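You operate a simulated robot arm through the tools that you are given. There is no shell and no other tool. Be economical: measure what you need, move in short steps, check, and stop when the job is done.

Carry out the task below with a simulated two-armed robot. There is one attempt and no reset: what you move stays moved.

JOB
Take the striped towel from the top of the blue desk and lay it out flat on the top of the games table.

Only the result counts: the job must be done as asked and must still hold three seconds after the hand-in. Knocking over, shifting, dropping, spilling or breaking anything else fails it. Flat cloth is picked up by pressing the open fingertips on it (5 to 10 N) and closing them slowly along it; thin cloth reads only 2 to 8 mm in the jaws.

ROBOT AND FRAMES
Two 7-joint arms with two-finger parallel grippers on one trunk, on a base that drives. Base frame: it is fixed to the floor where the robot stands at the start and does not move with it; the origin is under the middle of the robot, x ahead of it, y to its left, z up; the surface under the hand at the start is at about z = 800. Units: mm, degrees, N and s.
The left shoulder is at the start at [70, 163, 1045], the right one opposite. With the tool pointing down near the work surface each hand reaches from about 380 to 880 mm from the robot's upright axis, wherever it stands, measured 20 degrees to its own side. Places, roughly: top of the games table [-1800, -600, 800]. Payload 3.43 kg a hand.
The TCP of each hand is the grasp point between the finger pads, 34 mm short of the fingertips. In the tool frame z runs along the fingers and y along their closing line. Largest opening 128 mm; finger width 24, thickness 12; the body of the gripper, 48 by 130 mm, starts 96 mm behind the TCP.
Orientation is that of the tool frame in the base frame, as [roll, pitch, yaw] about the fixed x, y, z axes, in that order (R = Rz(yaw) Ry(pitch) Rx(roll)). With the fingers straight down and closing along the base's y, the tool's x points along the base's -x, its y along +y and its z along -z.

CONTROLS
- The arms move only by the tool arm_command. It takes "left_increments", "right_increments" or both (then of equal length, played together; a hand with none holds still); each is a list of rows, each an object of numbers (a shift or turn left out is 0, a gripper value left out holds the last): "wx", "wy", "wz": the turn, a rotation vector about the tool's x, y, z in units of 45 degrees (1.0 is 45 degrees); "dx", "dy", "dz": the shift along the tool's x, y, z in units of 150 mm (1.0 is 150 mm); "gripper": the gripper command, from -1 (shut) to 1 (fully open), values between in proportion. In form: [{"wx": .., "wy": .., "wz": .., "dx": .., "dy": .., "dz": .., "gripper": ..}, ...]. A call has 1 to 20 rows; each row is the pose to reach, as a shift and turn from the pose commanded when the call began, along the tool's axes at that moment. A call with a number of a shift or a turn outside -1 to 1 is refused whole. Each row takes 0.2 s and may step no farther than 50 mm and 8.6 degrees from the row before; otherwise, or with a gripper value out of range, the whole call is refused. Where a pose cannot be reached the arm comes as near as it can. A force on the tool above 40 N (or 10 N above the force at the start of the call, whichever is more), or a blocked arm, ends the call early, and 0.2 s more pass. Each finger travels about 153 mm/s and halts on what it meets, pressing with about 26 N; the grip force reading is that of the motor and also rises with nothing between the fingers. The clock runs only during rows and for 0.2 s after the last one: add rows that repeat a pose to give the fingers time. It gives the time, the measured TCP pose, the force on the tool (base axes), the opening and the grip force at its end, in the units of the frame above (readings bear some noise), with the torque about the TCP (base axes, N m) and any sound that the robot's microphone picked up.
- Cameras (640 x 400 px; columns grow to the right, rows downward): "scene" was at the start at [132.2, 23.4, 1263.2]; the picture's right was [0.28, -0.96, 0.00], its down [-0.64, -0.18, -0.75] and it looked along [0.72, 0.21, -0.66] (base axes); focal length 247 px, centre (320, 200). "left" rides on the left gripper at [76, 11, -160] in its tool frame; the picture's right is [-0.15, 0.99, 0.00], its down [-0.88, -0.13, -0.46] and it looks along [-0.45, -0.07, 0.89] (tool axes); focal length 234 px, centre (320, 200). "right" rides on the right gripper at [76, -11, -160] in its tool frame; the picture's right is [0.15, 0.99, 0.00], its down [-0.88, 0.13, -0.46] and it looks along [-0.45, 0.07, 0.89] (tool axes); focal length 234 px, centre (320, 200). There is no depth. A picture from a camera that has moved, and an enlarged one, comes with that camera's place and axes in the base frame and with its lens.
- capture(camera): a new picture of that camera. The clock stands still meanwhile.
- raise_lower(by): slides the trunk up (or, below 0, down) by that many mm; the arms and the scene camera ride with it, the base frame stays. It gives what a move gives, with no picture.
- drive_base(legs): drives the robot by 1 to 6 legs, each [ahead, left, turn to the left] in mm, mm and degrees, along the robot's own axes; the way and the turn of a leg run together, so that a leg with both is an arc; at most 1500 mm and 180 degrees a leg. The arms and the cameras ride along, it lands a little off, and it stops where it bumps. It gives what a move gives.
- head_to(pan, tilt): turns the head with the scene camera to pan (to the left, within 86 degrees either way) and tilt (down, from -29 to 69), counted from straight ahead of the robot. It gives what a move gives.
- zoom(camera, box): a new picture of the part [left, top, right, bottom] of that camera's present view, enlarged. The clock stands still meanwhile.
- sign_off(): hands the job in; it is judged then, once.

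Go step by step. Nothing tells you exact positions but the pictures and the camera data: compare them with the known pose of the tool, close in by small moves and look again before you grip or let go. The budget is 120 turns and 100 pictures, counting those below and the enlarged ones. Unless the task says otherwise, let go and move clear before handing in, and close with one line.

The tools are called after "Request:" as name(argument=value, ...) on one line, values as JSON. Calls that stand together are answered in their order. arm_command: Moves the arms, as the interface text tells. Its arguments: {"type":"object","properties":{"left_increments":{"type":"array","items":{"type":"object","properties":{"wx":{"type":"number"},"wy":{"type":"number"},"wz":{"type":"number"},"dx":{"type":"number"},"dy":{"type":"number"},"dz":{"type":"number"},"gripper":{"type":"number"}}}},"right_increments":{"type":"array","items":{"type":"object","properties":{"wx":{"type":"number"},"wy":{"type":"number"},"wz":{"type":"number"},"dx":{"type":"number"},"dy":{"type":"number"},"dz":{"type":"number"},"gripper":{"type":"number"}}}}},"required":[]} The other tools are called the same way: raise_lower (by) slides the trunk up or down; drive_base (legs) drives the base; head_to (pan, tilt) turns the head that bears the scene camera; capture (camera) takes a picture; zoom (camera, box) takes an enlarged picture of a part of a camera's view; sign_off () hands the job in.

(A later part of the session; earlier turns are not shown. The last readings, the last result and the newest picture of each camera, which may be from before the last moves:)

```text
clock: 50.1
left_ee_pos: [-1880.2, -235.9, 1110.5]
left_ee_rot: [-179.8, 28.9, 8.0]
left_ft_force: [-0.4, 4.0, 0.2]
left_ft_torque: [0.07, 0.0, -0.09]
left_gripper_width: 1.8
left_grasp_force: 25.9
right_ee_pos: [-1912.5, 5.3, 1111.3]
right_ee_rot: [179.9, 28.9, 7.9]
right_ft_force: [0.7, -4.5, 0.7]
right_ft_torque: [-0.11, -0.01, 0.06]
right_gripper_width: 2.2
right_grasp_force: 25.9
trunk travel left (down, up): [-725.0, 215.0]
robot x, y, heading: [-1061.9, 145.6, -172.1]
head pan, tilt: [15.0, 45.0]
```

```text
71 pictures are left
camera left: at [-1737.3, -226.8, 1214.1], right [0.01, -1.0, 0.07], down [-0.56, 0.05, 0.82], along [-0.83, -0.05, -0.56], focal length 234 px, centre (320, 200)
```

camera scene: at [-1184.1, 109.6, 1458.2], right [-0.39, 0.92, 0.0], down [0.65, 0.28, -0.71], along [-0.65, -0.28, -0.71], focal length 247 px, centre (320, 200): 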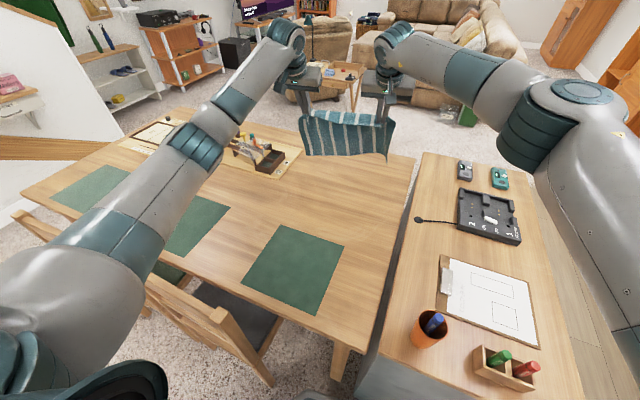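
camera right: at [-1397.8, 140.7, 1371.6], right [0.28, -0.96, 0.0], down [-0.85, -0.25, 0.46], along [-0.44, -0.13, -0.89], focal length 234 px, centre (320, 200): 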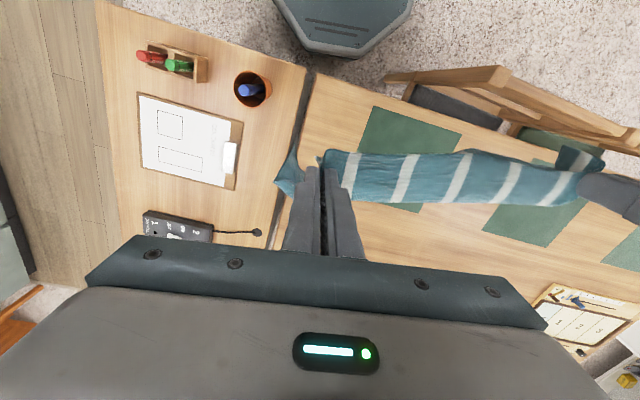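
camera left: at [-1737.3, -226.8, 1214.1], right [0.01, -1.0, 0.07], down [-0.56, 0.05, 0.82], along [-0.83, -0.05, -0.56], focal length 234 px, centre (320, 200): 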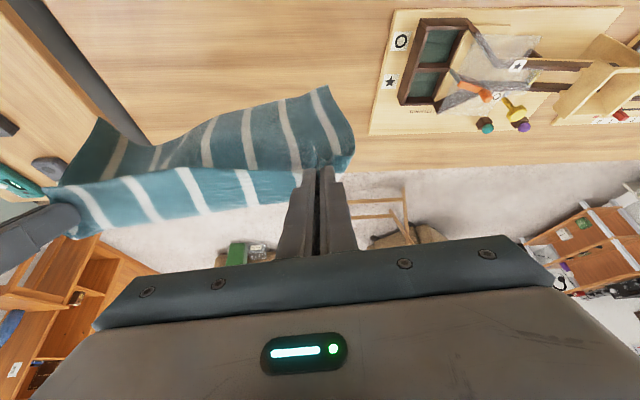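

Request:
raise_lower(by=-35)

Request:
zoom(camera="scene", box=[240, 60, 460, 200])

Request:
capture(camera="left")

```text
clock: 50.9
left_ee_pos: [-1879.8, -235.6, 1075.5]
left_ee_rot: [-179.8, 29.0, 8.1]
left_ft_force: [0.1, 3.7, -0.4]
left_ft_torque: [0.09, -0.01, -0.13]
left_gripper_width: 2.1
left_grasp_force: 25.4
right_ee_pos: [-1911.7, 5.5, 1076.4]
right_ee_rot: [180.0, 29.0, 7.9]
right_ft_force: [0.8, -2.6, -0.3]
right_ft_torque: [-0.11, 0.03, 0.02]
right_gripper_width: 2.3
right_grasp_force: 26.3
trunk travel left (down, up): [-690.0, 250.0]
robot x, y, heading: [-1062.6, 148.9, -172.0]
head pan, tilt: [15.0, 45.0]
```

```text
2.86 times, centred on (350, 130) of scene
camera zoom: at [-1183.9, 109.7, 1423.2], right [-0.39, 0.92, 0.0], down [0.65, 0.28, -0.71], along [-0.65, -0.28, -0.71], focal length 707 px, centre (234, 400)
```

zoom: 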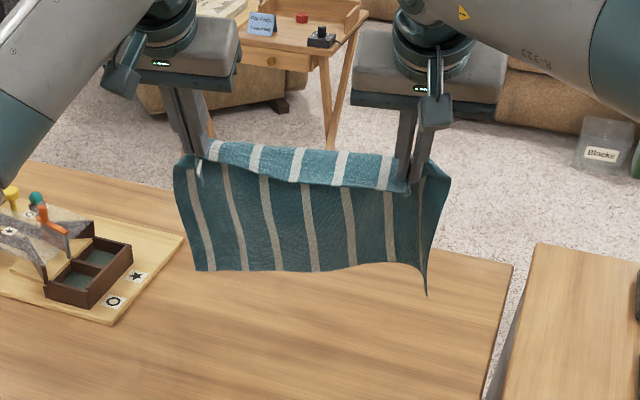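

```text
69 pictures are left
camera left: at [-1737.0, -226.7, 1179.3], right [0.01, -1.0, 0.07], down [-0.56, 0.05, 0.82], along [-0.83, -0.05, -0.56], focal length 234 px, centre (320, 200)
```

left: 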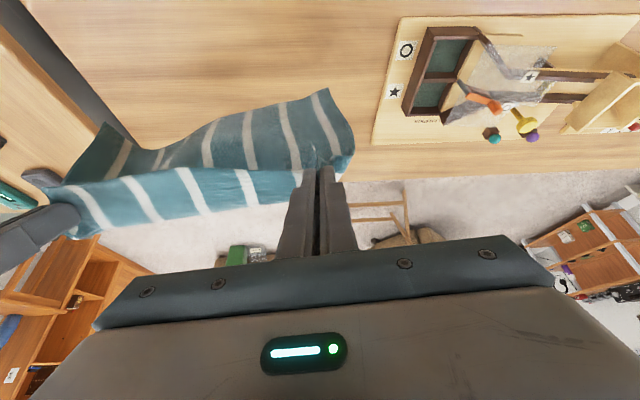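

The hem still seems above the table. I'll look closer to understand how the cloth hangs.

Request:
zoom(camera="left", box=[40, 60, 380, 272])

Request:
zoom(camera="scene", box=[290, 90, 410, 166])

Request:
capture(camera="right")

```text
1.88 times, centred on (210, 166) of left
camera zoom: at [-1737.0, -226.7, 1179.3], right [0.01, -1.0, 0.07], down [-0.56, 0.05, 0.82], along [-0.83, -0.05, -0.56], focal length 441 px, centre (527, 264)
```

zoom: 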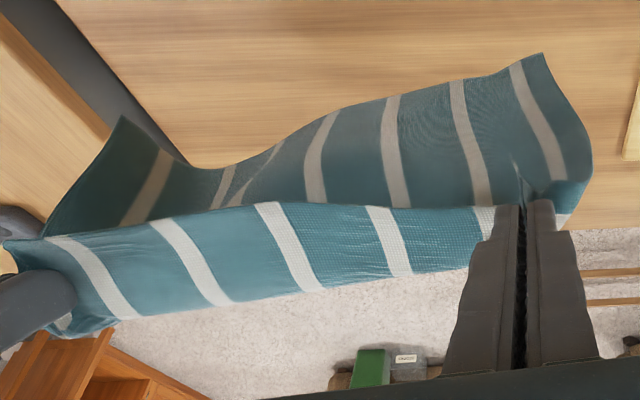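

```text
5.26 times, centred on (350, 128) of scene
camera zoom: at [-1183.9, 109.7, 1423.2], right [-0.39, 0.92, 0.0], down [0.65, 0.28, -0.71], along [-0.65, -0.28, -0.71], focal length 1302 px, centre (162, 579)
```

zoom: 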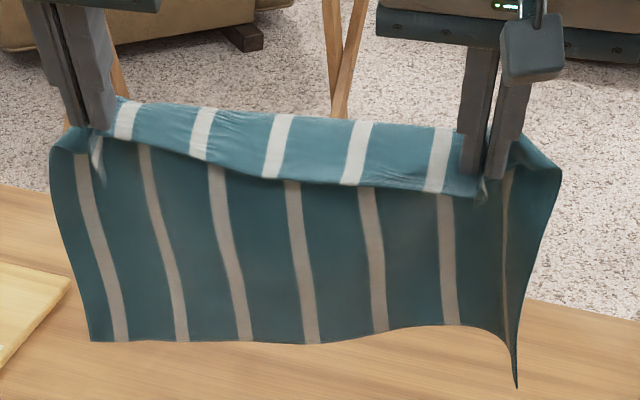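

```text
66 pictures are left
camera right: at [-1771.1, 35.6, 1181.0], right [0.26, -0.96, -0.07], down [-0.53, -0.2, 0.82], along [-0.81, -0.18, -0.56], focal length 234 px, centre (320, 200)
```

right: 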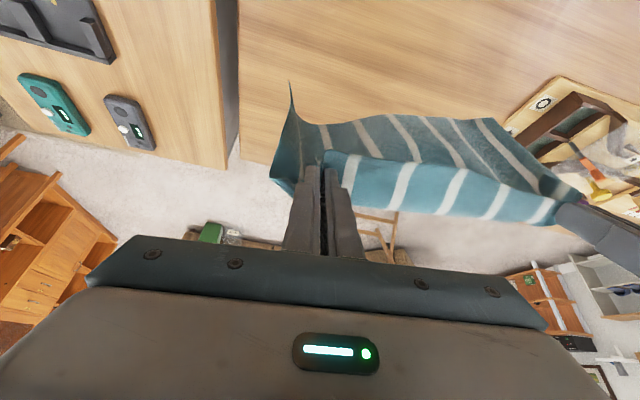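

The near-edge flap (about 50 mm) rests on top and the body hangs about 160–200 mm, so the hem is still about 80 mm up. I'll lower more.

Request:
raise_lower(by=-65)

Request:
zoom(camera="scene", box=[260, 70, 440, 184])

Request:
zoom(camera="left", box=[40, 60, 380, 272])

```text
clock: 51.9
left_ee_pos: [-1881.6, -235.5, 1010.9]
left_ee_rot: [-179.8, 28.9, 8.1]
left_ft_force: [0.6, 3.4, -0.2]
left_ft_torque: [0.09, 0.01, -0.1]
left_gripper_width: 2.0
left_grasp_force: 25.7
right_ee_pos: [-1912.5, 4.8, 1011.5]
right_ee_rot: [179.9, 28.9, 7.9]
right_ft_force: [0.2, -3.1, 0.1]
right_ft_torque: [-0.12, -0.07, 0.02]
right_gripper_width: 2.2
right_grasp_force: 26.1
trunk travel left (down, up): [-625.0, 315.0]
robot x, y, heading: [-1064.5, 149.1, -171.8]
head pan, tilt: [15.0, 45.0]
```

```text
3.51 times, centred on (350, 127) of scene
camera zoom: at [-1184.2, 109.6, 1358.1], right [-0.39, 0.92, 0.0], down [0.65, 0.28, -0.71], along [-0.65, -0.28, -0.71], focal length 868 px, centre (215, 456)
```

zoom: 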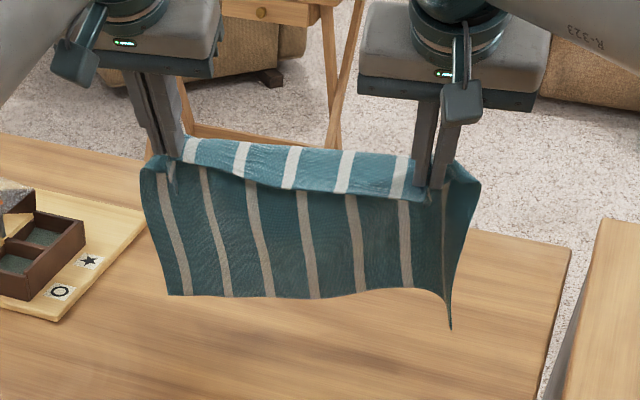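

```text
1.88 times, centred on (210, 166) of left
camera zoom: at [-1737.3, -226.7, 1114.1], right [0.01, -1.0, 0.07], down [-0.56, 0.05, 0.82], along [-0.83, -0.05, -0.56], focal length 441 px, centre (527, 264)
```

zoom: 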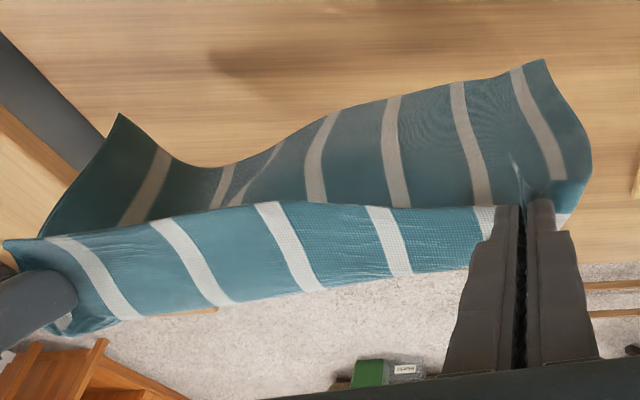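

The hem is now just above the wood at x≈-1945. I'll begin the lay-down arc: down to contact, then back and down while bringing the fingers upright.

Request:
arm_command(left_increments=[{"dx": 0.026, "dz": 0.047}, {"dx": 0.052, "dz": 0.093}, {"dx": 0.13, "dz": 0.065, "wy": 0.055}, {"dx": 0.205, "dz": 0.036, "wy": 0.111}, {"dx": 0.302, "dz": 0.024, "wy": 0.166}, {"dx": 0.399, "dz": 0.012, "wy": 0.222}, {"dx": 0.494, "dz": 0.026, "wy": 0.266}, {"dx": 0.588, "dz": 0.04, "wy": 0.311}], right_increments=[{"dx": 0.026, "dz": 0.047}, {"dx": 0.052, "dz": 0.093}, {"dx": 0.13, "dz": 0.065, "wy": 0.055}, {"dx": 0.205, "dz": 0.036, "wy": 0.111}, {"dx": 0.302, "dz": 0.024, "wy": 0.166}, {"dx": 0.399, "dz": 0.012, "wy": 0.222}, {"dx": 0.494, "dz": 0.026, "wy": 0.266}, {"dx": 0.588, "dz": 0.04, "wy": 0.311}])

Request:
zoom(camera="scene", box=[240, 70, 460, 210])

Request:
capture(camera="left")

Request:
capture(camera="right")

```text
clock: 53.7
left_ee_pos: [-1807.5, -224.3, 963.0]
left_ee_rot: [-179.8, 14.9, 8.0]
left_ft_force: [0.8, 3.6, -0.5]
left_ft_torque: [0.1, 0.01, -0.11]
left_gripper_width: 2.2
left_grasp_force: 25.4
right_ee_pos: [-1839.1, 16.5, 963.1]
right_ee_rot: [180.0, 14.7, 7.9]
right_ft_force: [-0.7, -3.9, -0.2]
right_ft_torque: [-0.14, -0.01, -0.01]
right_gripper_width: 2.4
right_grasp_force: 26.2
trunk travel left (down, up): [-625.0, 315.0]
robot x, y, heading: [-1059.3, 151.7, -172.1]
head pan, tilt: [15.0, 45.0]
```

```text
2.86 times, centred on (350, 140) of scene
camera zoom: at [-1184.5, 109.5, 1358.1], right [-0.39, 0.92, 0.0], down [0.65, 0.28, -0.71], along [-0.65, -0.28, -0.71], focal length 707 px, centre (234, 371)
```

zoom: 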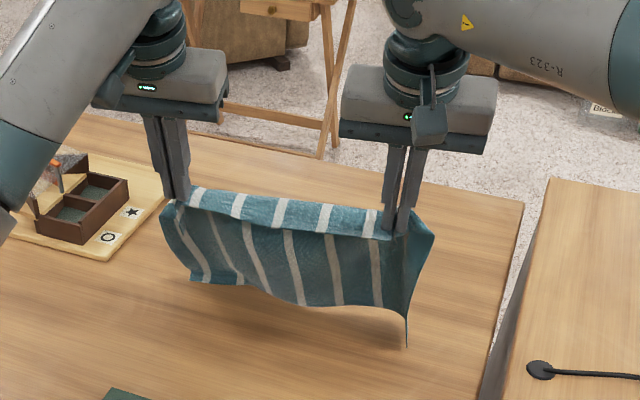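

```text
62 pictures are left
camera left: at [-1693.3, -220.5, 1097.5], right [0.0, -1.0, 0.04], down [-0.74, 0.03, 0.67], along [-0.67, -0.02, -0.74], focal length 234 px, centre (320, 200)
```

left: 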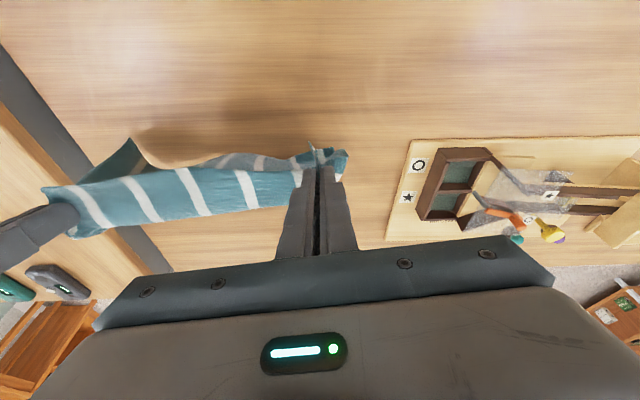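

```text
61 pictures are left
camera right: at [-1727.6, 42.5, 1099.4], right [0.28, -0.96, -0.04], down [-0.71, -0.23, 0.67], along [-0.65, -0.16, -0.75], focal length 234 px, centre (320, 200)
```

right: 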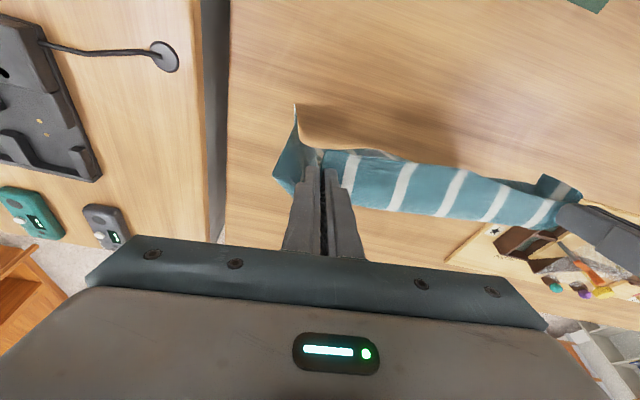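

The left hem has landed, but the right side is still hanging vertically. I'll lower a bit straight down, then draw back slowly and check again.

Request:
arm_command(left_increments=[{"dx": 0.021, "dz": 0.08}, {"dx": 0.043, "dz": 0.161}, {"dx": 0.064, "dz": 0.24}, {"dx": 0.064, "dz": 0.24}, {"dx": 0.13, "dz": 0.236}, {"dx": 0.2, "dz": 0.234}, {"dx": 0.27, "dz": 0.232}], right_increments=[{"dx": 0.021, "dz": 0.08}, {"dx": 0.043, "dz": 0.161}, {"dx": 0.064, "dz": 0.24}, {"dx": 0.064, "dz": 0.24}, {"dx": 0.13, "dz": 0.236}, {"dx": 0.2, "dz": 0.234}, {"dx": 0.27, "dz": 0.232}])

Request:
zoom(camera="scene", box=[240, 90, 460, 230])

Request:
capture(camera="right")

```text
clock: 55.3
left_ee_pos: [-1777.6, -221.4, 917.4]
left_ee_rot: [-179.8, 14.9, 8.1]
left_ft_force: [-0.9, 2.9, -0.2]
left_ft_torque: [0.11, 0.02, -0.12]
left_gripper_width: 1.9
left_grasp_force: 26.0
right_ee_pos: [-1809.7, 19.7, 919.0]
right_ee_rot: [179.8, 15.0, 7.9]
right_ft_force: [0.8, -2.7, 0.8]
right_ft_torque: [-0.05, -0.03, -0.03]
right_gripper_width: 2.4
right_grasp_force: 26.0
trunk travel left (down, up): [-625.0, 315.0]
robot x, y, heading: [-1060.3, 150.4, -171.9]
head pan, tilt: [15.0, 45.0]
```

```text
2.86 times, centred on (350, 160) of scene
camera zoom: at [-1184.2, 109.6, 1358.1], right [-0.39, 0.92, 0.0], down [0.65, 0.28, -0.71], along [-0.65, -0.28, -0.71], focal length 707 px, centre (234, 314)
```

zoom: 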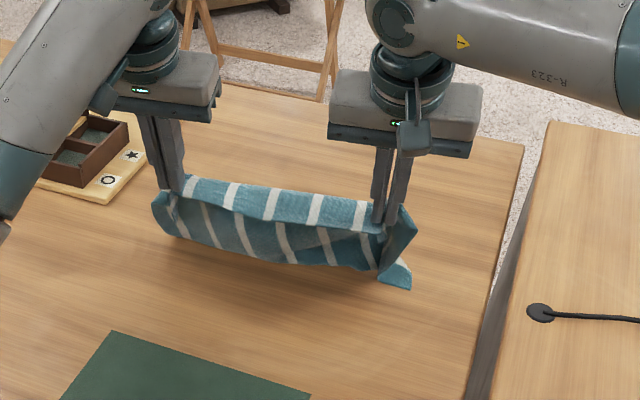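

```text
59 pictures are left
camera right: at [-1697.2, 45.6, 1055.4], right [0.28, -0.96, -0.04], down [-0.71, -0.23, 0.67], along [-0.65, -0.16, -0.74], focal length 234 px, centre (320, 200)
```

right: 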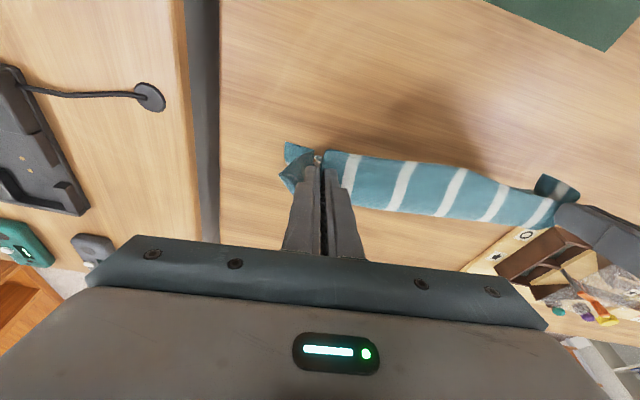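

The right hem corner kinked toward the robot. I'll lift, go forward again, then drag the hem lightly backward so it trails ahead of the hands.

Request:
arm_command(left_increments=[{"dx": -0.05, "dz": -0.19}, {"dx": -0.103, "dz": -0.386}, {"dx": -0.128, "dz": -0.483}, {"dx": -0.25, "dz": -0.45}, {"dx": -0.38, "dz": -0.415}, {"dx": -0.51, "dz": -0.381}, {"dx": -0.644, "dz": -0.346}, {"dx": -0.644, "dz": -0.346}, {"dx": -0.644, "dz": -0.346}], right_increments=[{"dx": -0.05, "dz": -0.19}, {"dx": -0.103, "dz": -0.386}, {"dx": -0.128, "dz": -0.483}, {"dx": -0.25, "dz": -0.45}, {"dx": -0.38, "dz": -0.415}, {"dx": -0.51, "dz": -0.381}, {"dx": -0.644, "dz": -0.346}, {"dx": -0.644, "dz": -0.346}, {"dx": -0.644, "dz": -0.346}])

Request:
zoom(camera="scene", box=[240, 70, 460, 210])

```text
clock: 57.3
left_ee_pos: [-1857.0, -233.4, 994.0]
left_ee_rot: [-179.8, 14.9, 8.0]
left_ft_force: [-0.5, 2.3, -0.1]
left_ft_torque: [0.11, -0.03, -0.07]
left_gripper_width: 2.3
left_grasp_force: 25.8
right_ee_pos: [-1890.7, 7.6, 993.7]
right_ee_rot: [179.9, 14.8, 8.0]
right_ft_force: [0.2, -2.4, -0.2]
right_ft_torque: [-0.09, -0.03, -0.02]
right_gripper_width: 2.4
right_grasp_force: 26.3
trunk travel left (down, up): [-625.0, 315.0]
robot x, y, heading: [-1061.2, 147.6, -172.0]
head pan, tilt: [15.0, 45.0]
```

```text
2.86 times, centred on (350, 140) of scene
camera zoom: at [-1184.8, 109.3, 1358.0], right [-0.39, 0.92, 0.0], down [0.65, 0.28, -0.71], along [-0.65, -0.28, -0.71], focal length 707 px, centre (234, 371)
```

zoom: 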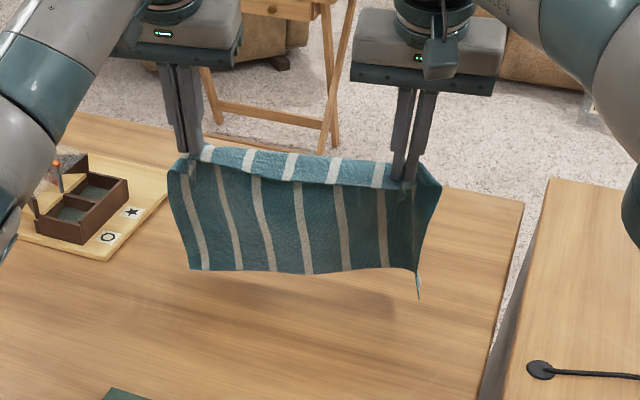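

Request:
arm_command(left_increments=[{"dx": 0.02, "dz": 0.08}, {"dx": 0.045, "dz": 0.167}, {"dx": 0.12, "dz": 0.155}, {"dx": 0.2, "dz": 0.145}, {"dx": 0.28, "dz": 0.135}, {"dx": 0.36, "dz": 0.13}, {"dx": 0.44, "dz": 0.12}], right_increments=[{"dx": 0.02, "dz": 0.08}, {"dx": 0.045, "dz": 0.167}, {"dx": 0.12, "dz": 0.155}, {"dx": 0.2, "dz": 0.145}, {"dx": 0.28, "dz": 0.135}, {"dx": 0.36, "dz": 0.13}, {"dx": 0.44, "dz": 0.12}])

Request:
zoom(camera="scene", box=[240, 80, 460, 220])

```text
clock: 58.9
left_ee_pos: [-1798.3, -223.8, 960.7]
left_ee_rot: [-179.9, 14.9, 8.0]
left_ft_force: [0.4, 4.0, 0.5]
left_ft_torque: [0.1, 0.02, -0.12]
left_gripper_width: 2.3
left_grasp_force: 26.1
right_ee_pos: [-1830.5, 17.2, 960.1]
right_ee_rot: [179.9, 15.0, 7.8]
right_ft_force: [0.8, -3.3, -1.0]
right_ft_torque: [-0.12, -0.02, 0.0]
right_gripper_width: 2.5
right_grasp_force: 26.0
trunk travel left (down, up): [-625.0, 315.0]
robot x, y, heading: [-1060.6, 146.4, -172.1]
head pan, tilt: [15.0, 45.0]
```

```text
2.86 times, centred on (350, 150) of scene
camera zoom: at [-1184.3, 109.6, 1358.1], right [-0.39, 0.92, 0.0], down [0.65, 0.28, -0.71], along [-0.65, -0.28, -0.71], focal length 707 px, centre (234, 343)
```

zoom: 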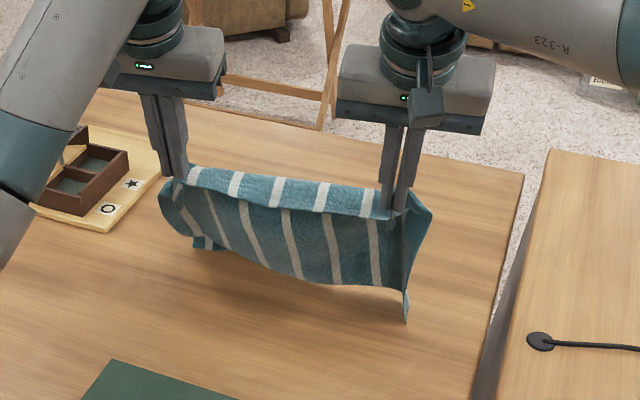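

The left hem trails properly, but the right is still off the table because it hangs shorter. I'll repeat with the right hand lower.

Request:
arm_command(left_increments=[{"dx": -0.1, "dz": -0.13}, {"dx": -0.26, "dz": -0.1}, {"dx": -0.429, "dz": -0.058}, {"dx": -0.429, "dz": -0.058}, {"dx": -0.386, "dz": 0.103}, {"dx": -0.386, "dz": 0.103}, {"dx": -0.3, "dz": 0.09}, {"dx": -0.22, "dz": 0.08}, {"dx": -0.14, "dz": 0.07}, {"dx": -0.06, "dz": 0.06}, {"dx": 0.014, "dz": 0.052}], right_increments=[{"dx": -0.1, "dz": -0.13}, {"dx": -0.26, "dz": -0.1}, {"dx": -0.429, "dz": -0.058}, {"dx": -0.4, "dz": 0.1}, {"dx": -0.344, "dz": 0.264}, {"dx": -0.344, "dz": 0.264}, {"dx": -0.264, "dz": 0.254}, {"dx": -0.184, "dz": 0.244}, {"dx": -0.104, "dz": 0.234}, {"dx": -0.024, "dz": 0.224}, {"dx": 0.057, "dz": 0.213}])

Request:
zoom(camera="scene", box=[240, 80, 460, 220])

Request:
capture(camera="right")

```text
clock: 61.3
left_ee_pos: [-1797.1, -225.5, 951.2]
left_ee_rot: [-179.9, 14.9, 8.0]
left_ft_force: [-0.4, 3.4, -0.1]
left_ft_torque: [0.09, 0.04, -0.09]
left_gripper_width: 2.1
left_grasp_force: 25.5
right_ee_pos: [-1828.6, 16.5, 926.7]
right_ee_rot: [179.9, 14.9, 7.9]
right_ft_force: [0.9, -4.1, 0.3]
right_ft_torque: [-0.15, -0.05, -0.02]
right_gripper_width: 2.3
right_grasp_force: 25.9
trunk travel left (down, up): [-625.0, 315.0]
robot x, y, heading: [-1059.5, 146.5, -172.0]
head pan, tilt: [15.0, 45.0]
```

```text
2.86 times, centred on (350, 150) of scene
camera zoom: at [-1184.0, 109.5, 1358.1], right [-0.39, 0.92, 0.0], down [0.65, 0.28, -0.71], along [-0.65, -0.28, -0.71], focal length 707 px, centre (234, 343)
```

zoom: 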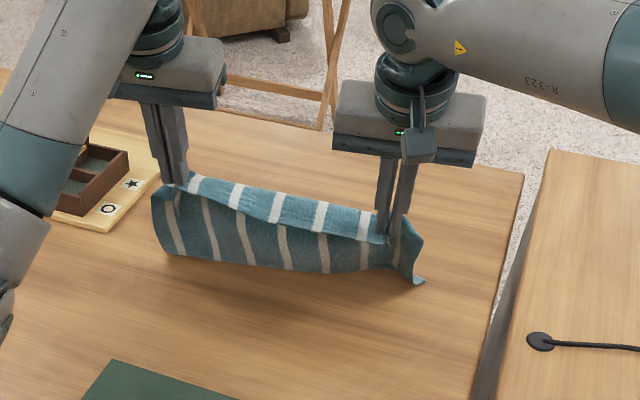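

```text
55 pictures are left
camera right: at [-1716.8, 43.3, 1063.5], right [0.28, -0.96, -0.04], down [-0.71, -0.23, 0.67], along [-0.65, -0.16, -0.74], focal length 234 px, centre (320, 200)
```

right: 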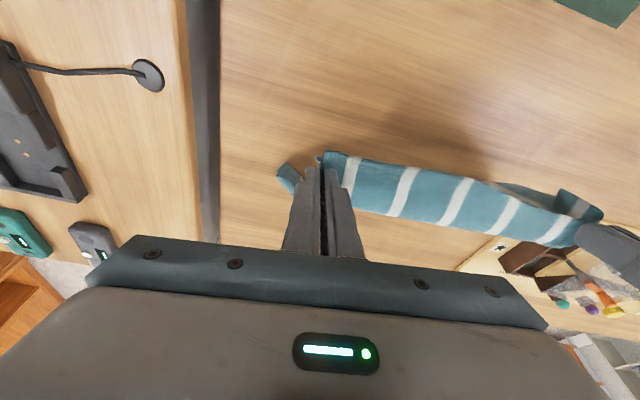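

The right hem now trails ahead. I'll continue back and down gently, levelling the hands.

Request:
arm_command(left_increments=[{"dx": 0.07, "dz": 0.01}, {"dx": 0.13, "dz": 0.03}, {"dx": 0.19, "dz": 0.06}, {"dx": 0.24, "dz": 0.1}, {"dx": 0.29, "dz": 0.13}], right_increments=[{"dx": 0.055, "dz": -0.01}, {"dx": 0.11, "dz": -0.02}, {"dx": 0.165, "dz": -0.02}, {"dx": 0.22, "dz": -0.02}, {"dx": 0.27, "dz": -0.02}])

Request:
zoom(camera="scene", box=[240, 80, 460, 220])

Request:
capture(camera="right")

Request:
capture(camera="left")

```text
clock: 62.5
left_ee_pos: [-1761.3, -219.9, 920.1]
left_ee_rot: [-179.8, 14.9, 7.9]
left_ft_force: [0.4, 3.6, 0.7]
left_ft_torque: [0.16, 0.05, -0.08]
left_gripper_width: 2.4
left_grasp_force: 25.9
right_ee_pos: [-1790.2, 22.4, 921.3]
right_ee_rot: [179.8, 14.9, 7.9]
right_ft_force: [-1.0, -3.8, -0.5]
right_ft_torque: [-0.11, -0.04, 0.01]
right_gripper_width: 2.3
right_grasp_force: 26.0
trunk travel left (down, up): [-625.0, 315.0]
robot x, y, heading: [-1058.7, 148.2, -172.1]
head pan, tilt: [15.0, 45.0]
```

```text
2.86 times, centred on (350, 150) of scene
camera zoom: at [-1184.4, 109.5, 1358.1], right [-0.39, 0.92, 0.0], down [0.65, 0.28, -0.71], along [-0.65, -0.28, -0.71], focal length 707 px, centre (234, 343)
```

zoom: 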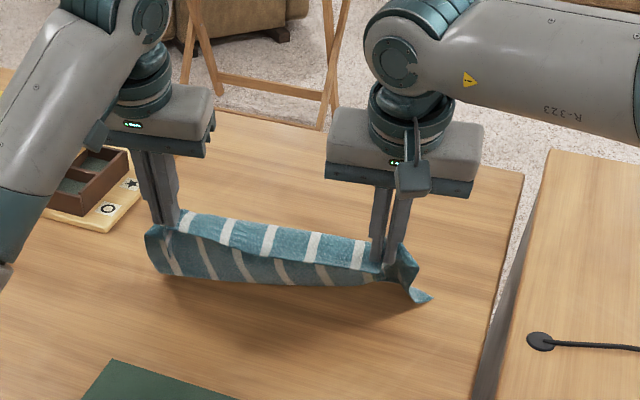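

```text
53 pictures are left
camera right: at [-1678.1, 49.0, 1055.9], right [0.28, -0.96, -0.04], down [-0.71, -0.23, 0.67], along [-0.65, -0.16, -0.74], focal length 234 px, centre (320, 200)
```

right: 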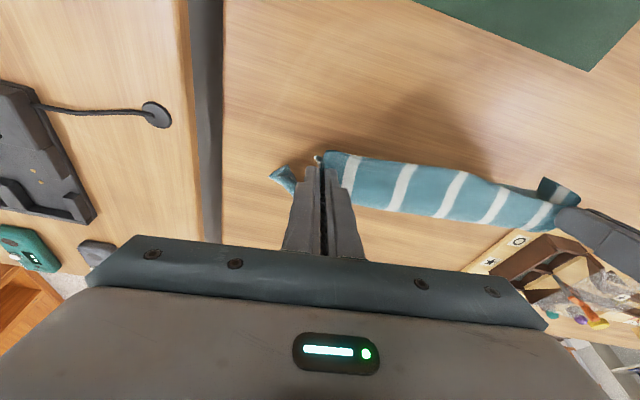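

```text
52 pictures are left
camera left: at [-1646.5, -214.5, 1055.8], right [0.0, -1.0, 0.03], down [-0.74, 0.03, 0.67], along [-0.67, -0.02, -0.74], focal length 234 px, centre (320, 200)
```

left: 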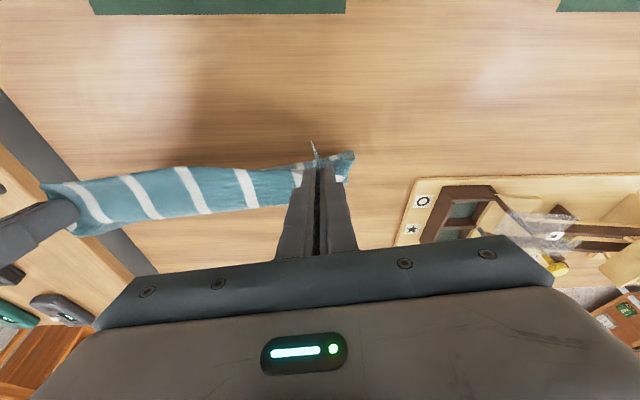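

Request:
arm_command(left_increments=[{"dx": 0.07, "dz": 0.02, "wy": 0.03}, {"dx": 0.14, "dz": 0.04, "wy": 0.07}, {"dx": 0.21, "dz": 0.07, "wy": 0.1}, {"dx": 0.27, "dz": 0.1, "wy": 0.13}, {"dx": 0.33, "dz": 0.135, "wy": 0.17}, {"dx": 0.39, "dz": 0.172, "wy": 0.2}], right_increments=[{"dx": 0.07, "dz": 0.02, "wy": 0.03}, {"dx": 0.14, "dz": 0.04, "wy": 0.07}, {"dx": 0.21, "dz": 0.07, "wy": 0.1}, {"dx": 0.27, "dz": 0.1, "wy": 0.13}, {"dx": 0.33, "dz": 0.135, "wy": 0.17}, {"dx": 0.39, "dz": 0.172, "wy": 0.2}])

Request:
zoom(camera="scene", box=[240, 80, 460, 220])

Request:
capture(camera="right")

```text
clock: 63.9
left_ee_pos: [-1711.9, -212.0, 879.2]
left_ee_rot: [-179.8, 5.9, 8.0]
left_ft_force: [0.7, 2.6, -0.3]
left_ft_torque: [0.08, -0.02, -0.03]
left_gripper_width: 2.3
left_grasp_force: 25.9
right_ee_pos: [-1741.3, 28.3, 880.3]
right_ee_rot: [179.9, 5.9, 7.9]
right_ft_force: [-0.5, -2.4, -0.1]
right_ft_torque: [-0.07, 0.0, -0.05]
right_gripper_width: 2.3
right_grasp_force: 25.8
trunk travel left (down, up): [-625.0, 315.0]
robot x, y, heading: [-1057.9, 150.3, -172.2]
head pan, tilt: [15.0, 45.0]
```

```text
2.86 times, centred on (350, 150) of scene
camera zoom: at [-1184.5, 109.5, 1358.1], right [-0.39, 0.92, 0.0], down [0.65, 0.28, -0.71], along [-0.65, -0.28, -0.71], focal length 707 px, centre (234, 343)
```

zoom: 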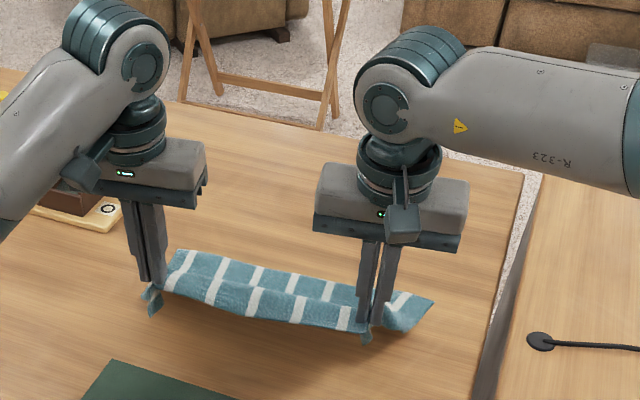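

```text
50 pictures are left
camera right: at [-1650.7, 51.1, 1031.8], right [0.28, -0.96, -0.01], down [-0.8, -0.24, 0.54], along [-0.52, -0.14, -0.84], focal length 234 px, centre (320, 200)
```

right: 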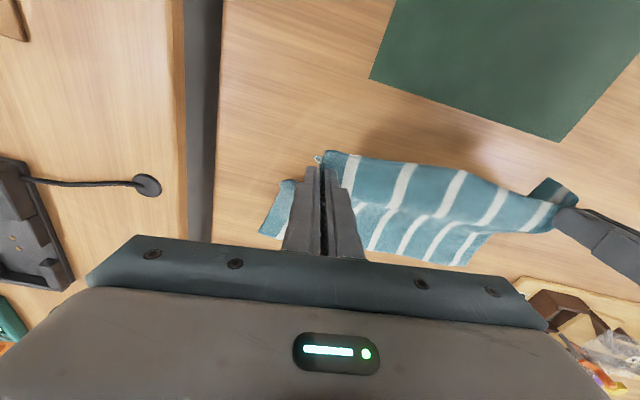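

The body is now laid out ahead of the hands. I'll continue pulling back and down to take up the slack.

Request:
arm_command(left_increments=[{"dx": 0.07, "dz": 0.03, "wy": 0.02}, {"dx": 0.14, "dz": 0.06, "wy": 0.05}, {"dx": 0.21, "dz": 0.09, "wy": 0.08}, {"dx": 0.28, "dz": 0.12, "wy": 0.13}], right_increments=[{"dx": 0.07, "dz": 0.03, "wy": 0.02}, {"dx": 0.14, "dz": 0.06, "wy": 0.05}, {"dx": 0.21, "dz": 0.09, "wy": 0.08}, {"dx": 0.28, "dz": 0.12, "wy": 0.13}])

Request:
zoom(camera="scene", box=[240, 100, 460, 240])

Request:
capture(camera="right")

Request:
capture(camera="left")

```text
clock: 64.9
left_ee_pos: [-1672.4, -208.1, 857.9]
left_ee_rot: [-179.8, 0.0, 8.1]
left_ft_force: [0.2, 3.0, 0.2]
left_ft_torque: [0.09, 0.0, -0.05]
left_gripper_width: 2.0
left_grasp_force: 26.1
right_ee_pos: [-1699.7, 33.9, 856.3]
right_ee_rot: [179.9, -0.1, 7.9]
right_ft_force: [-0.2, -3.2, 0.8]
right_ft_torque: [-0.13, 0.01, -0.01]
right_gripper_width: 2.5
right_grasp_force: 26.2
trunk travel left (down, up): [-625.0, 315.0]
robot x, y, heading: [-1063.0, 151.4, -171.9]
head pan, tilt: [15.0, 45.0]
```

```text
2.86 times, centred on (350, 170) of scene
camera zoom: at [-1184.6, 109.4, 1358.1], right [-0.39, 0.92, 0.0], down [0.65, 0.28, -0.71], along [-0.65, -0.28, -0.71], focal length 707 px, centre (234, 286)
```

zoom: 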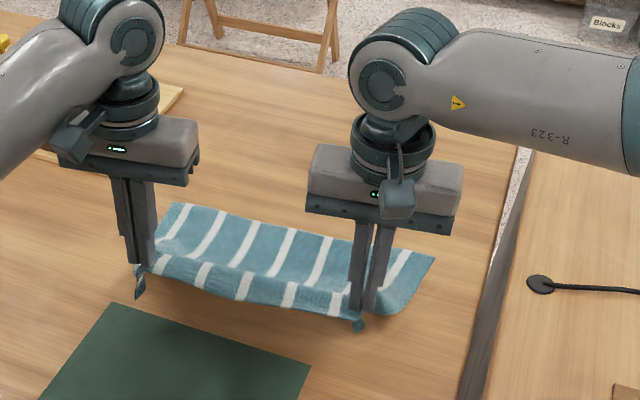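

```text
48 pictures are left
camera right: at [-1627.0, 54.9, 1017.3], right [0.28, -0.96, 0.0], down [-0.85, -0.25, 0.45], along [-0.44, -0.13, -0.89], focal length 234 px, centre (320, 200)
```

right: 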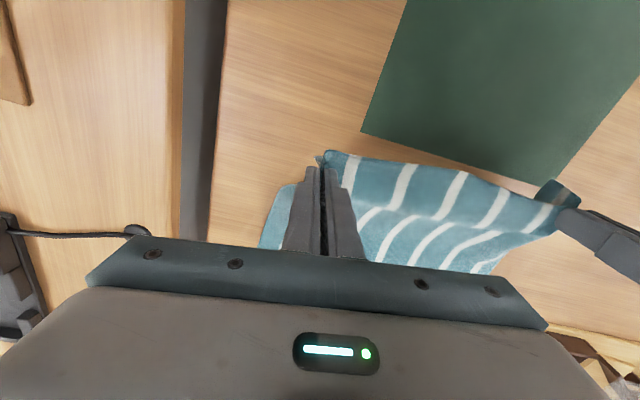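

```text
47 pictures are left
camera left: at [-1595.9, -207.1, 1018.4], right [-0.01, -1.0, 0.0], down [-0.89, 0.01, 0.46], along [-0.46, 0.01, -0.89], focal length 234 px, centre (320, 200)
```

left: 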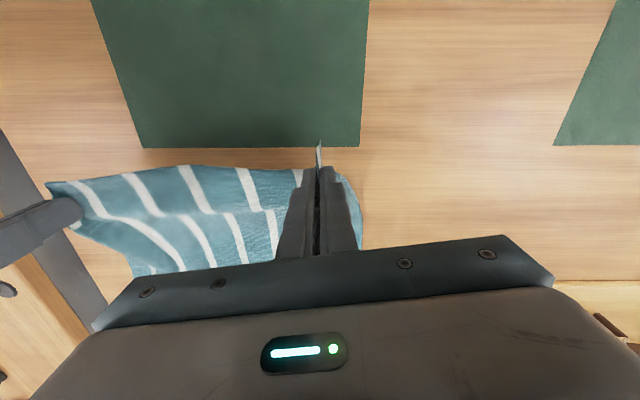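

The towel is mostly laid, but the visible length looks shorter than expected, so part of the hem may be folded under. I'll zoom in to check.

Request:
zoom(camera="scene", box=[280, 150, 400, 226])

Request:
zoom(camera="right", box=[240, 130, 580, 290])

```text
5.26 times, centred on (340, 188) of scene
camera zoom: at [-1184.6, 109.4, 1358.1], right [-0.39, 0.92, 0.0], down [0.65, 0.28, -0.71], along [-0.65, -0.28, -0.71], focal length 1302 px, centre (215, 263)
```

zoom: 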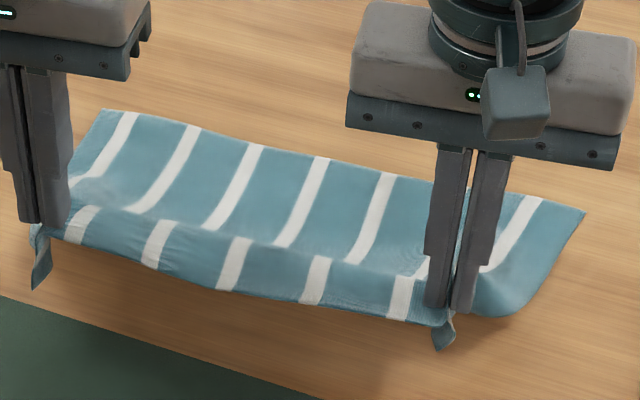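

```text
1.88 times, centred on (410, 210) of right
camera zoom: at [-1627.0, 54.9, 1017.3], right [0.28, -0.96, 0.0], down [-0.85, -0.25, 0.45], along [-0.44, -0.13, -0.89], focal length 441 px, centre (151, 181)
```

zoom: 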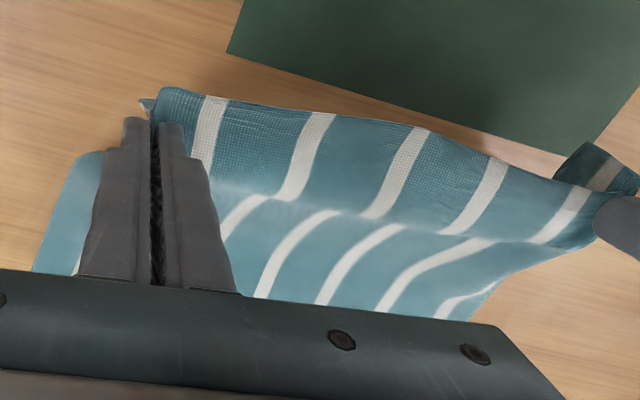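

Some slack may be tucked under. I'll set the edge down here, release, and look from above before correcting.

Request:
arm_command(left_increments=[{"dz": 0.05}, {"dz": 0.1}, {"dz": 0.13}, {"dz": 0.13}], right_increments=[{"dz": 0.05}, {"dz": 0.09}, {"dz": 0.12}, {"dz": 0.12}])

Request:
zoom(camera="scene", box=[250, 130, 430, 244])

```text
clock: 65.9
left_ee_pos: [-1672.9, -206.4, 838.9]
left_ee_rot: [-179.7, 0.1, 8.0]
left_ft_force: [-1.1, 2.8, 0.0]
left_ft_torque: [0.12, 0.02, -0.08]
left_gripper_width: 2.0
left_grasp_force: 25.7
right_ee_pos: [-1701.1, 33.3, 838.3]
right_ee_rot: [179.9, 0.0, 8.0]
right_ft_force: [1.5, -2.2, 0.1]
right_ft_torque: [-0.09, -0.01, -0.03]
right_gripper_width: 2.3
right_grasp_force: 26.2
trunk travel left (down, up): [-625.0, 315.0]
robot x, y, heading: [-1060.9, 146.2, -172.3]
head pan, tilt: [15.0, 45.0]
```

```text
3.51 times, centred on (340, 187) of scene
camera zoom: at [-1184.4, 109.6, 1358.1], right [-0.39, 0.92, 0.0], down [0.65, 0.28, -0.71], along [-0.65, -0.28, -0.71], focal length 868 px, centre (250, 246)
```

zoom: 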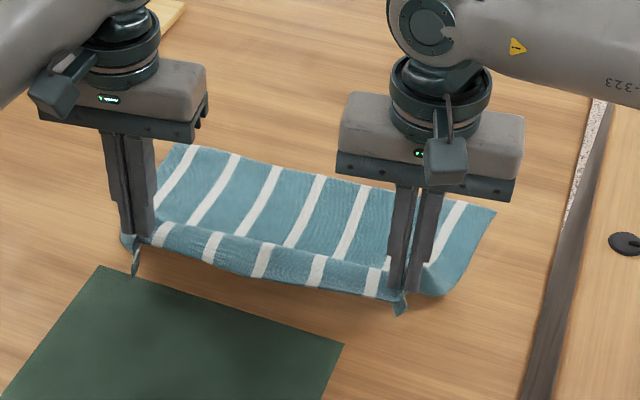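

I'll lower to light contact and open slowly so the pinched folds spread, then lift straight up.

Request:
arm_command(left_increments=[{"dz": 0.015}, {"dz": 0.015, "gripper": -0.94}, {"dz": 0.015, "gripper": -0.86}, {"dz": 0.015, "gripper": -0.76}, {"dz": 0.015, "gripper": -0.66}, {"dz": 0.015, "gripper": -0.56}, {"dz": 0.015, "gripper": -0.46}, {"dz": 0.0}, {"dz": -0.1}, {"dz": -0.3}, {"dz": -0.6}, {"dz": -0.9}], right_increments=[{"dz": 0.012}, {"dz": 0.012, "gripper": -0.94}, {"dz": 0.012, "gripper": -0.86}, {"dz": 0.012, "gripper": -0.76}, {"dz": 0.012, "gripper": -0.66}, {"dz": 0.012, "gripper": -0.56}, {"dz": 0.012, "gripper": -0.46}, {"dz": 0.0}, {"dz": -0.1}, {"dz": -0.3}, {"dz": -0.6}, {"dz": -0.9}])

Request:
capture(camera="scene")

Request:
capture(camera="left")

Request:
capture(camera="right")

```text
clock: 68.5
left_ee_pos: [-1669.2, -205.4, 973.4]
left_ee_rot: [-179.9, 0.1, 8.0]
left_ft_force: [0.7, 0.0, 0.0]
left_ft_torque: [-0.02, 0.03, -0.02]
left_gripper_width: 34.6
left_grasp_force: 0.0
right_ee_pos: [-1699.3, 35.8, 974.8]
right_ee_rot: [179.9, 0.1, 7.9]
right_ft_force: [0.7, 0.3, 0.1]
right_ft_torque: [-0.05, 0.03, 0.04]
right_gripper_width: 34.4
right_grasp_force: 0.1
trunk travel left (down, up): [-625.0, 315.0]
robot x, y, heading: [-1061.8, 147.5, -172.5]
head pan, tilt: [15.0, 45.0]
```

```text
43 pictures are left
camera scene: at [-1182.8, 110.2, 1358.1], right [-0.39, 0.92, 0.0], down [0.65, 0.28, -0.71], along [-0.65, -0.28, -0.71], focal length 247 px, centre (320, 200)
```

scene: 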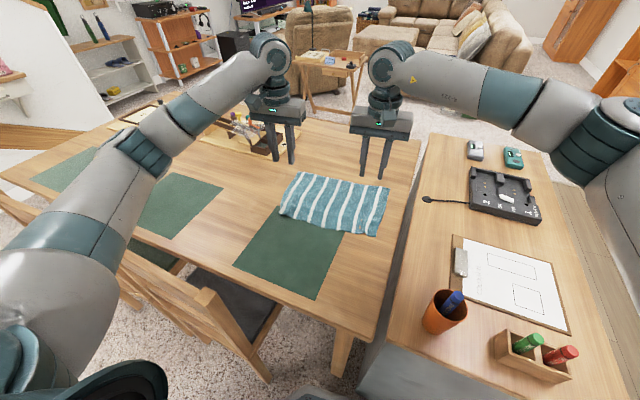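

```text
42 pictures are left
camera left: at [-1592.6, -205.7, 1134.2], right [-0.01, -1.0, 0.0], down [-0.89, 0.01, 0.46], along [-0.46, 0.01, -0.89], focal length 234 px, centre (320, 200)
```

left: 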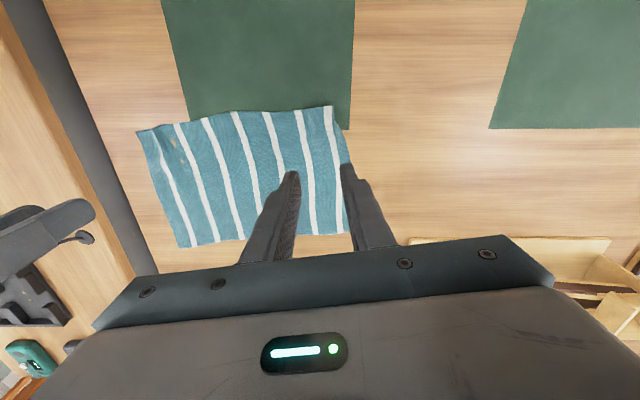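

```text
41 pictures are left
camera right: at [-1625.3, 57.3, 1135.4], right [0.28, -0.96, 0.0], down [-0.85, -0.25, 0.46], along [-0.44, -0.13, -0.89], focal length 234 px, centre (320, 200)
```

right: 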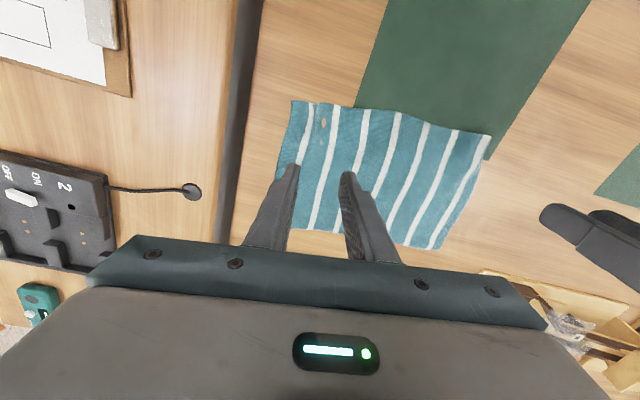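

The towel has relaxed well. I'll clear the hands from the view and check closely for folds and wrinkles.

Request:
zoom(camera="left", box=[110, 80, 390, 255])

Request:
zoom(camera="right", box=[250, 80, 530, 255])

Request:
zoom(camera="scene", box=[270, 160, 400, 242])

```text
2.29 times, centred on (250, 168) of left
camera zoom: at [-1592.6, -205.7, 1134.2], right [-0.01, -1.0, 0.0], down [-0.89, 0.01, 0.46], along [-0.46, 0.01, -0.89], focal length 535 px, centre (480, 274)
```

zoom: 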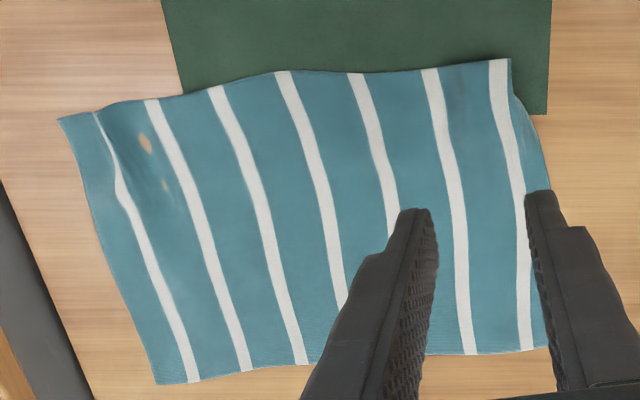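

```text
2.29 times, centred on (390, 168) of right
camera zoom: at [-1625.3, 57.3, 1135.4], right [0.28, -0.96, 0.0], down [-0.85, -0.25, 0.46], along [-0.44, -0.13, -0.89], focal length 535 px, centre (160, 274)
```

zoom: 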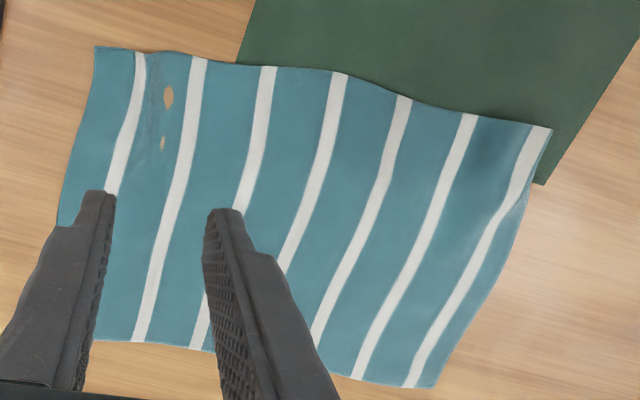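

```text
4.88 times, centred on (335, 201) of scene
camera zoom: at [-1182.8, 110.2, 1358.1], right [-0.39, 0.92, 0.0], down [0.65, 0.28, -0.71], along [-0.65, -0.28, -0.71], focal length 1207 px, centre (247, 195)
```

zoom: 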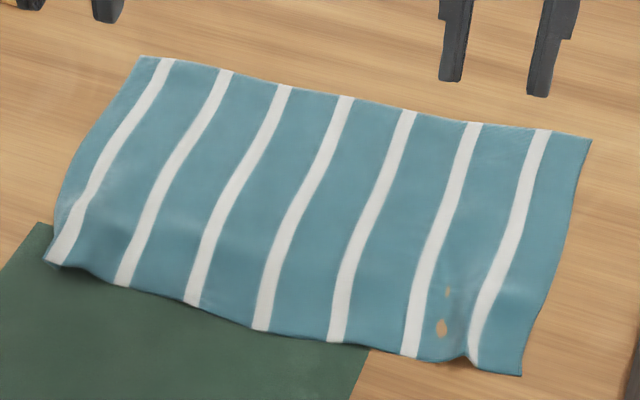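

The towel is fairly flat, but it measures about 300×210 against 353×249 originally, so something may be tucked under. I'll bring the wrist cameras closer to the far corners.

Request:
arm_command(left_increments=[{"dx": -0.2, "dy": 0.02}, {"dx": -0.4, "dy": 0.04, "dz": 0.1}, {"dx": -0.6, "dy": 0.06, "dz": 0.2}, {"dx": -0.8, "dy": 0.08, "dz": 0.3}, {"dx": -1.0, "dy": 0.09, "dz": 0.4}, {"dx": -1.0, "dy": 0.09, "dz": 0.4}], right_increments=[{"dx": -0.2, "dy": -0.06}, {"dx": -0.4, "dy": -0.12, "dz": 0.1}, {"dx": -0.6, "dy": -0.18, "dz": 0.2}, {"dx": -0.8, "dy": -0.25, "dz": 0.3}, {"dx": -1.0, "dy": -0.32, "dz": 0.4}, {"dx": -1.0, "dy": -0.32, "dz": 0.4}])

Request:
capture(camera="left")

Request:
capture(camera="right")

```text
clock: 69.9
left_ee_pos: [-1818.4, -241.8, 915.5]
left_ee_rot: [-179.9, 0.1, 8.1]
left_ft_force: [0.1, -0.7, -0.1]
left_ft_torque: [-0.04, -0.01, 0.01]
left_gripper_width: 34.6
left_grasp_force: 0.1
right_ee_pos: [-1856.1, 63.5, 915.1]
right_ee_rot: [179.8, 0.1, 8.0]
right_ft_force: [0.9, 0.7, 0.5]
right_ft_torque: [-0.02, -0.01, 0.0]
right_gripper_width: 34.6
right_grasp_force: 0.1
trunk travel left (down, up): [-625.0, 315.0]
robot x, y, heading: [-1058.2, 147.8, -172.1]
head pan, tilt: [15.0, 45.0]
```

```text
37 pictures are left
camera left: at [-1741.7, -242.2, 1075.7], right [-0.01, -1.0, 0.0], down [-0.89, 0.01, 0.46], along [-0.46, 0.01, -0.89], focal length 234 px, centre (320, 200)
```

left: 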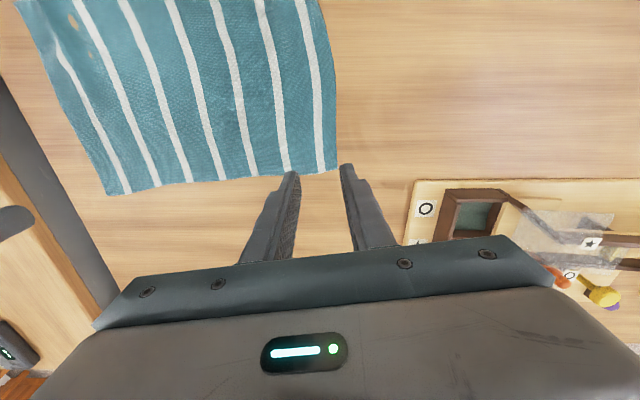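

```text
36 pictures are left
camera right: at [-1781.4, 83.2, 1076.4], right [0.28, -0.96, 0.0], down [-0.85, -0.25, 0.46], along [-0.44, -0.13, -0.89], focal length 234 px, centre (320, 200)
```

right: 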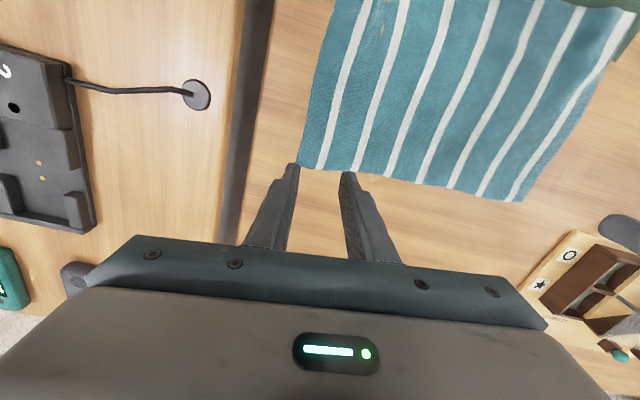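

The far side is clean with no fold-over. The towel is just slack by about 10% and overlaps the mat slightly. I'll press the fingertips on both far corners and drag gently forward and outward to stretch it flat and off the mat.

Request:
arm_command(left_increments=[{"dx": -0.01, "dy": -0.11, "gripper": -0.77}, {"dx": -0.01, "dy": -0.11, "dz": 0.25}, {"dx": -0.01, "dy": -0.11, "dz": 0.45}, {"dx": -0.01, "dy": -0.11, "dz": 0.51}, {"dx": -0.01, "dy": -0.11, "dz": 0.525}, {"dx": -0.01, "dy": -0.11, "dz": 0.525}], right_increments=[{"dx": 0.03, "dy": 0.147, "gripper": -0.77}, {"dx": 0.03, "dy": 0.147, "dz": 0.25}, {"dx": 0.03, "dy": 0.147, "dz": 0.45}, {"dx": 0.03, "dy": 0.147, "dz": 0.51}, {"dx": 0.03, "dy": 0.147, "dz": 0.525}, {"dx": 0.03, "dy": 0.147, "dz": 0.525}])

```text
clock: 71.3
left_ee_pos: [-1822.2, -224.1, 836.7]
left_ee_rot: [-179.8, 0.0, 8.1]
left_ft_force: [-0.2, 0.0, 0.5]
left_ft_torque: [-0.03, 0.01, 0.06]
left_gripper_width: 14.9
left_grasp_force: 0.2
right_ee_pos: [-1847.9, 39.9, 834.3]
right_ee_rot: [179.8, 0.0, 8.1]
right_ft_force: [0.2, -0.1, 0.2]
right_ft_torque: [0.05, 0.04, 0.0]
right_gripper_width: 14.6
right_grasp_force: 0.0
trunk travel left (down, up): [-625.0, 315.0]
robot x, y, heading: [-1059.9, 146.0, -172.1]
head pan, tilt: [15.0, 45.0]
```

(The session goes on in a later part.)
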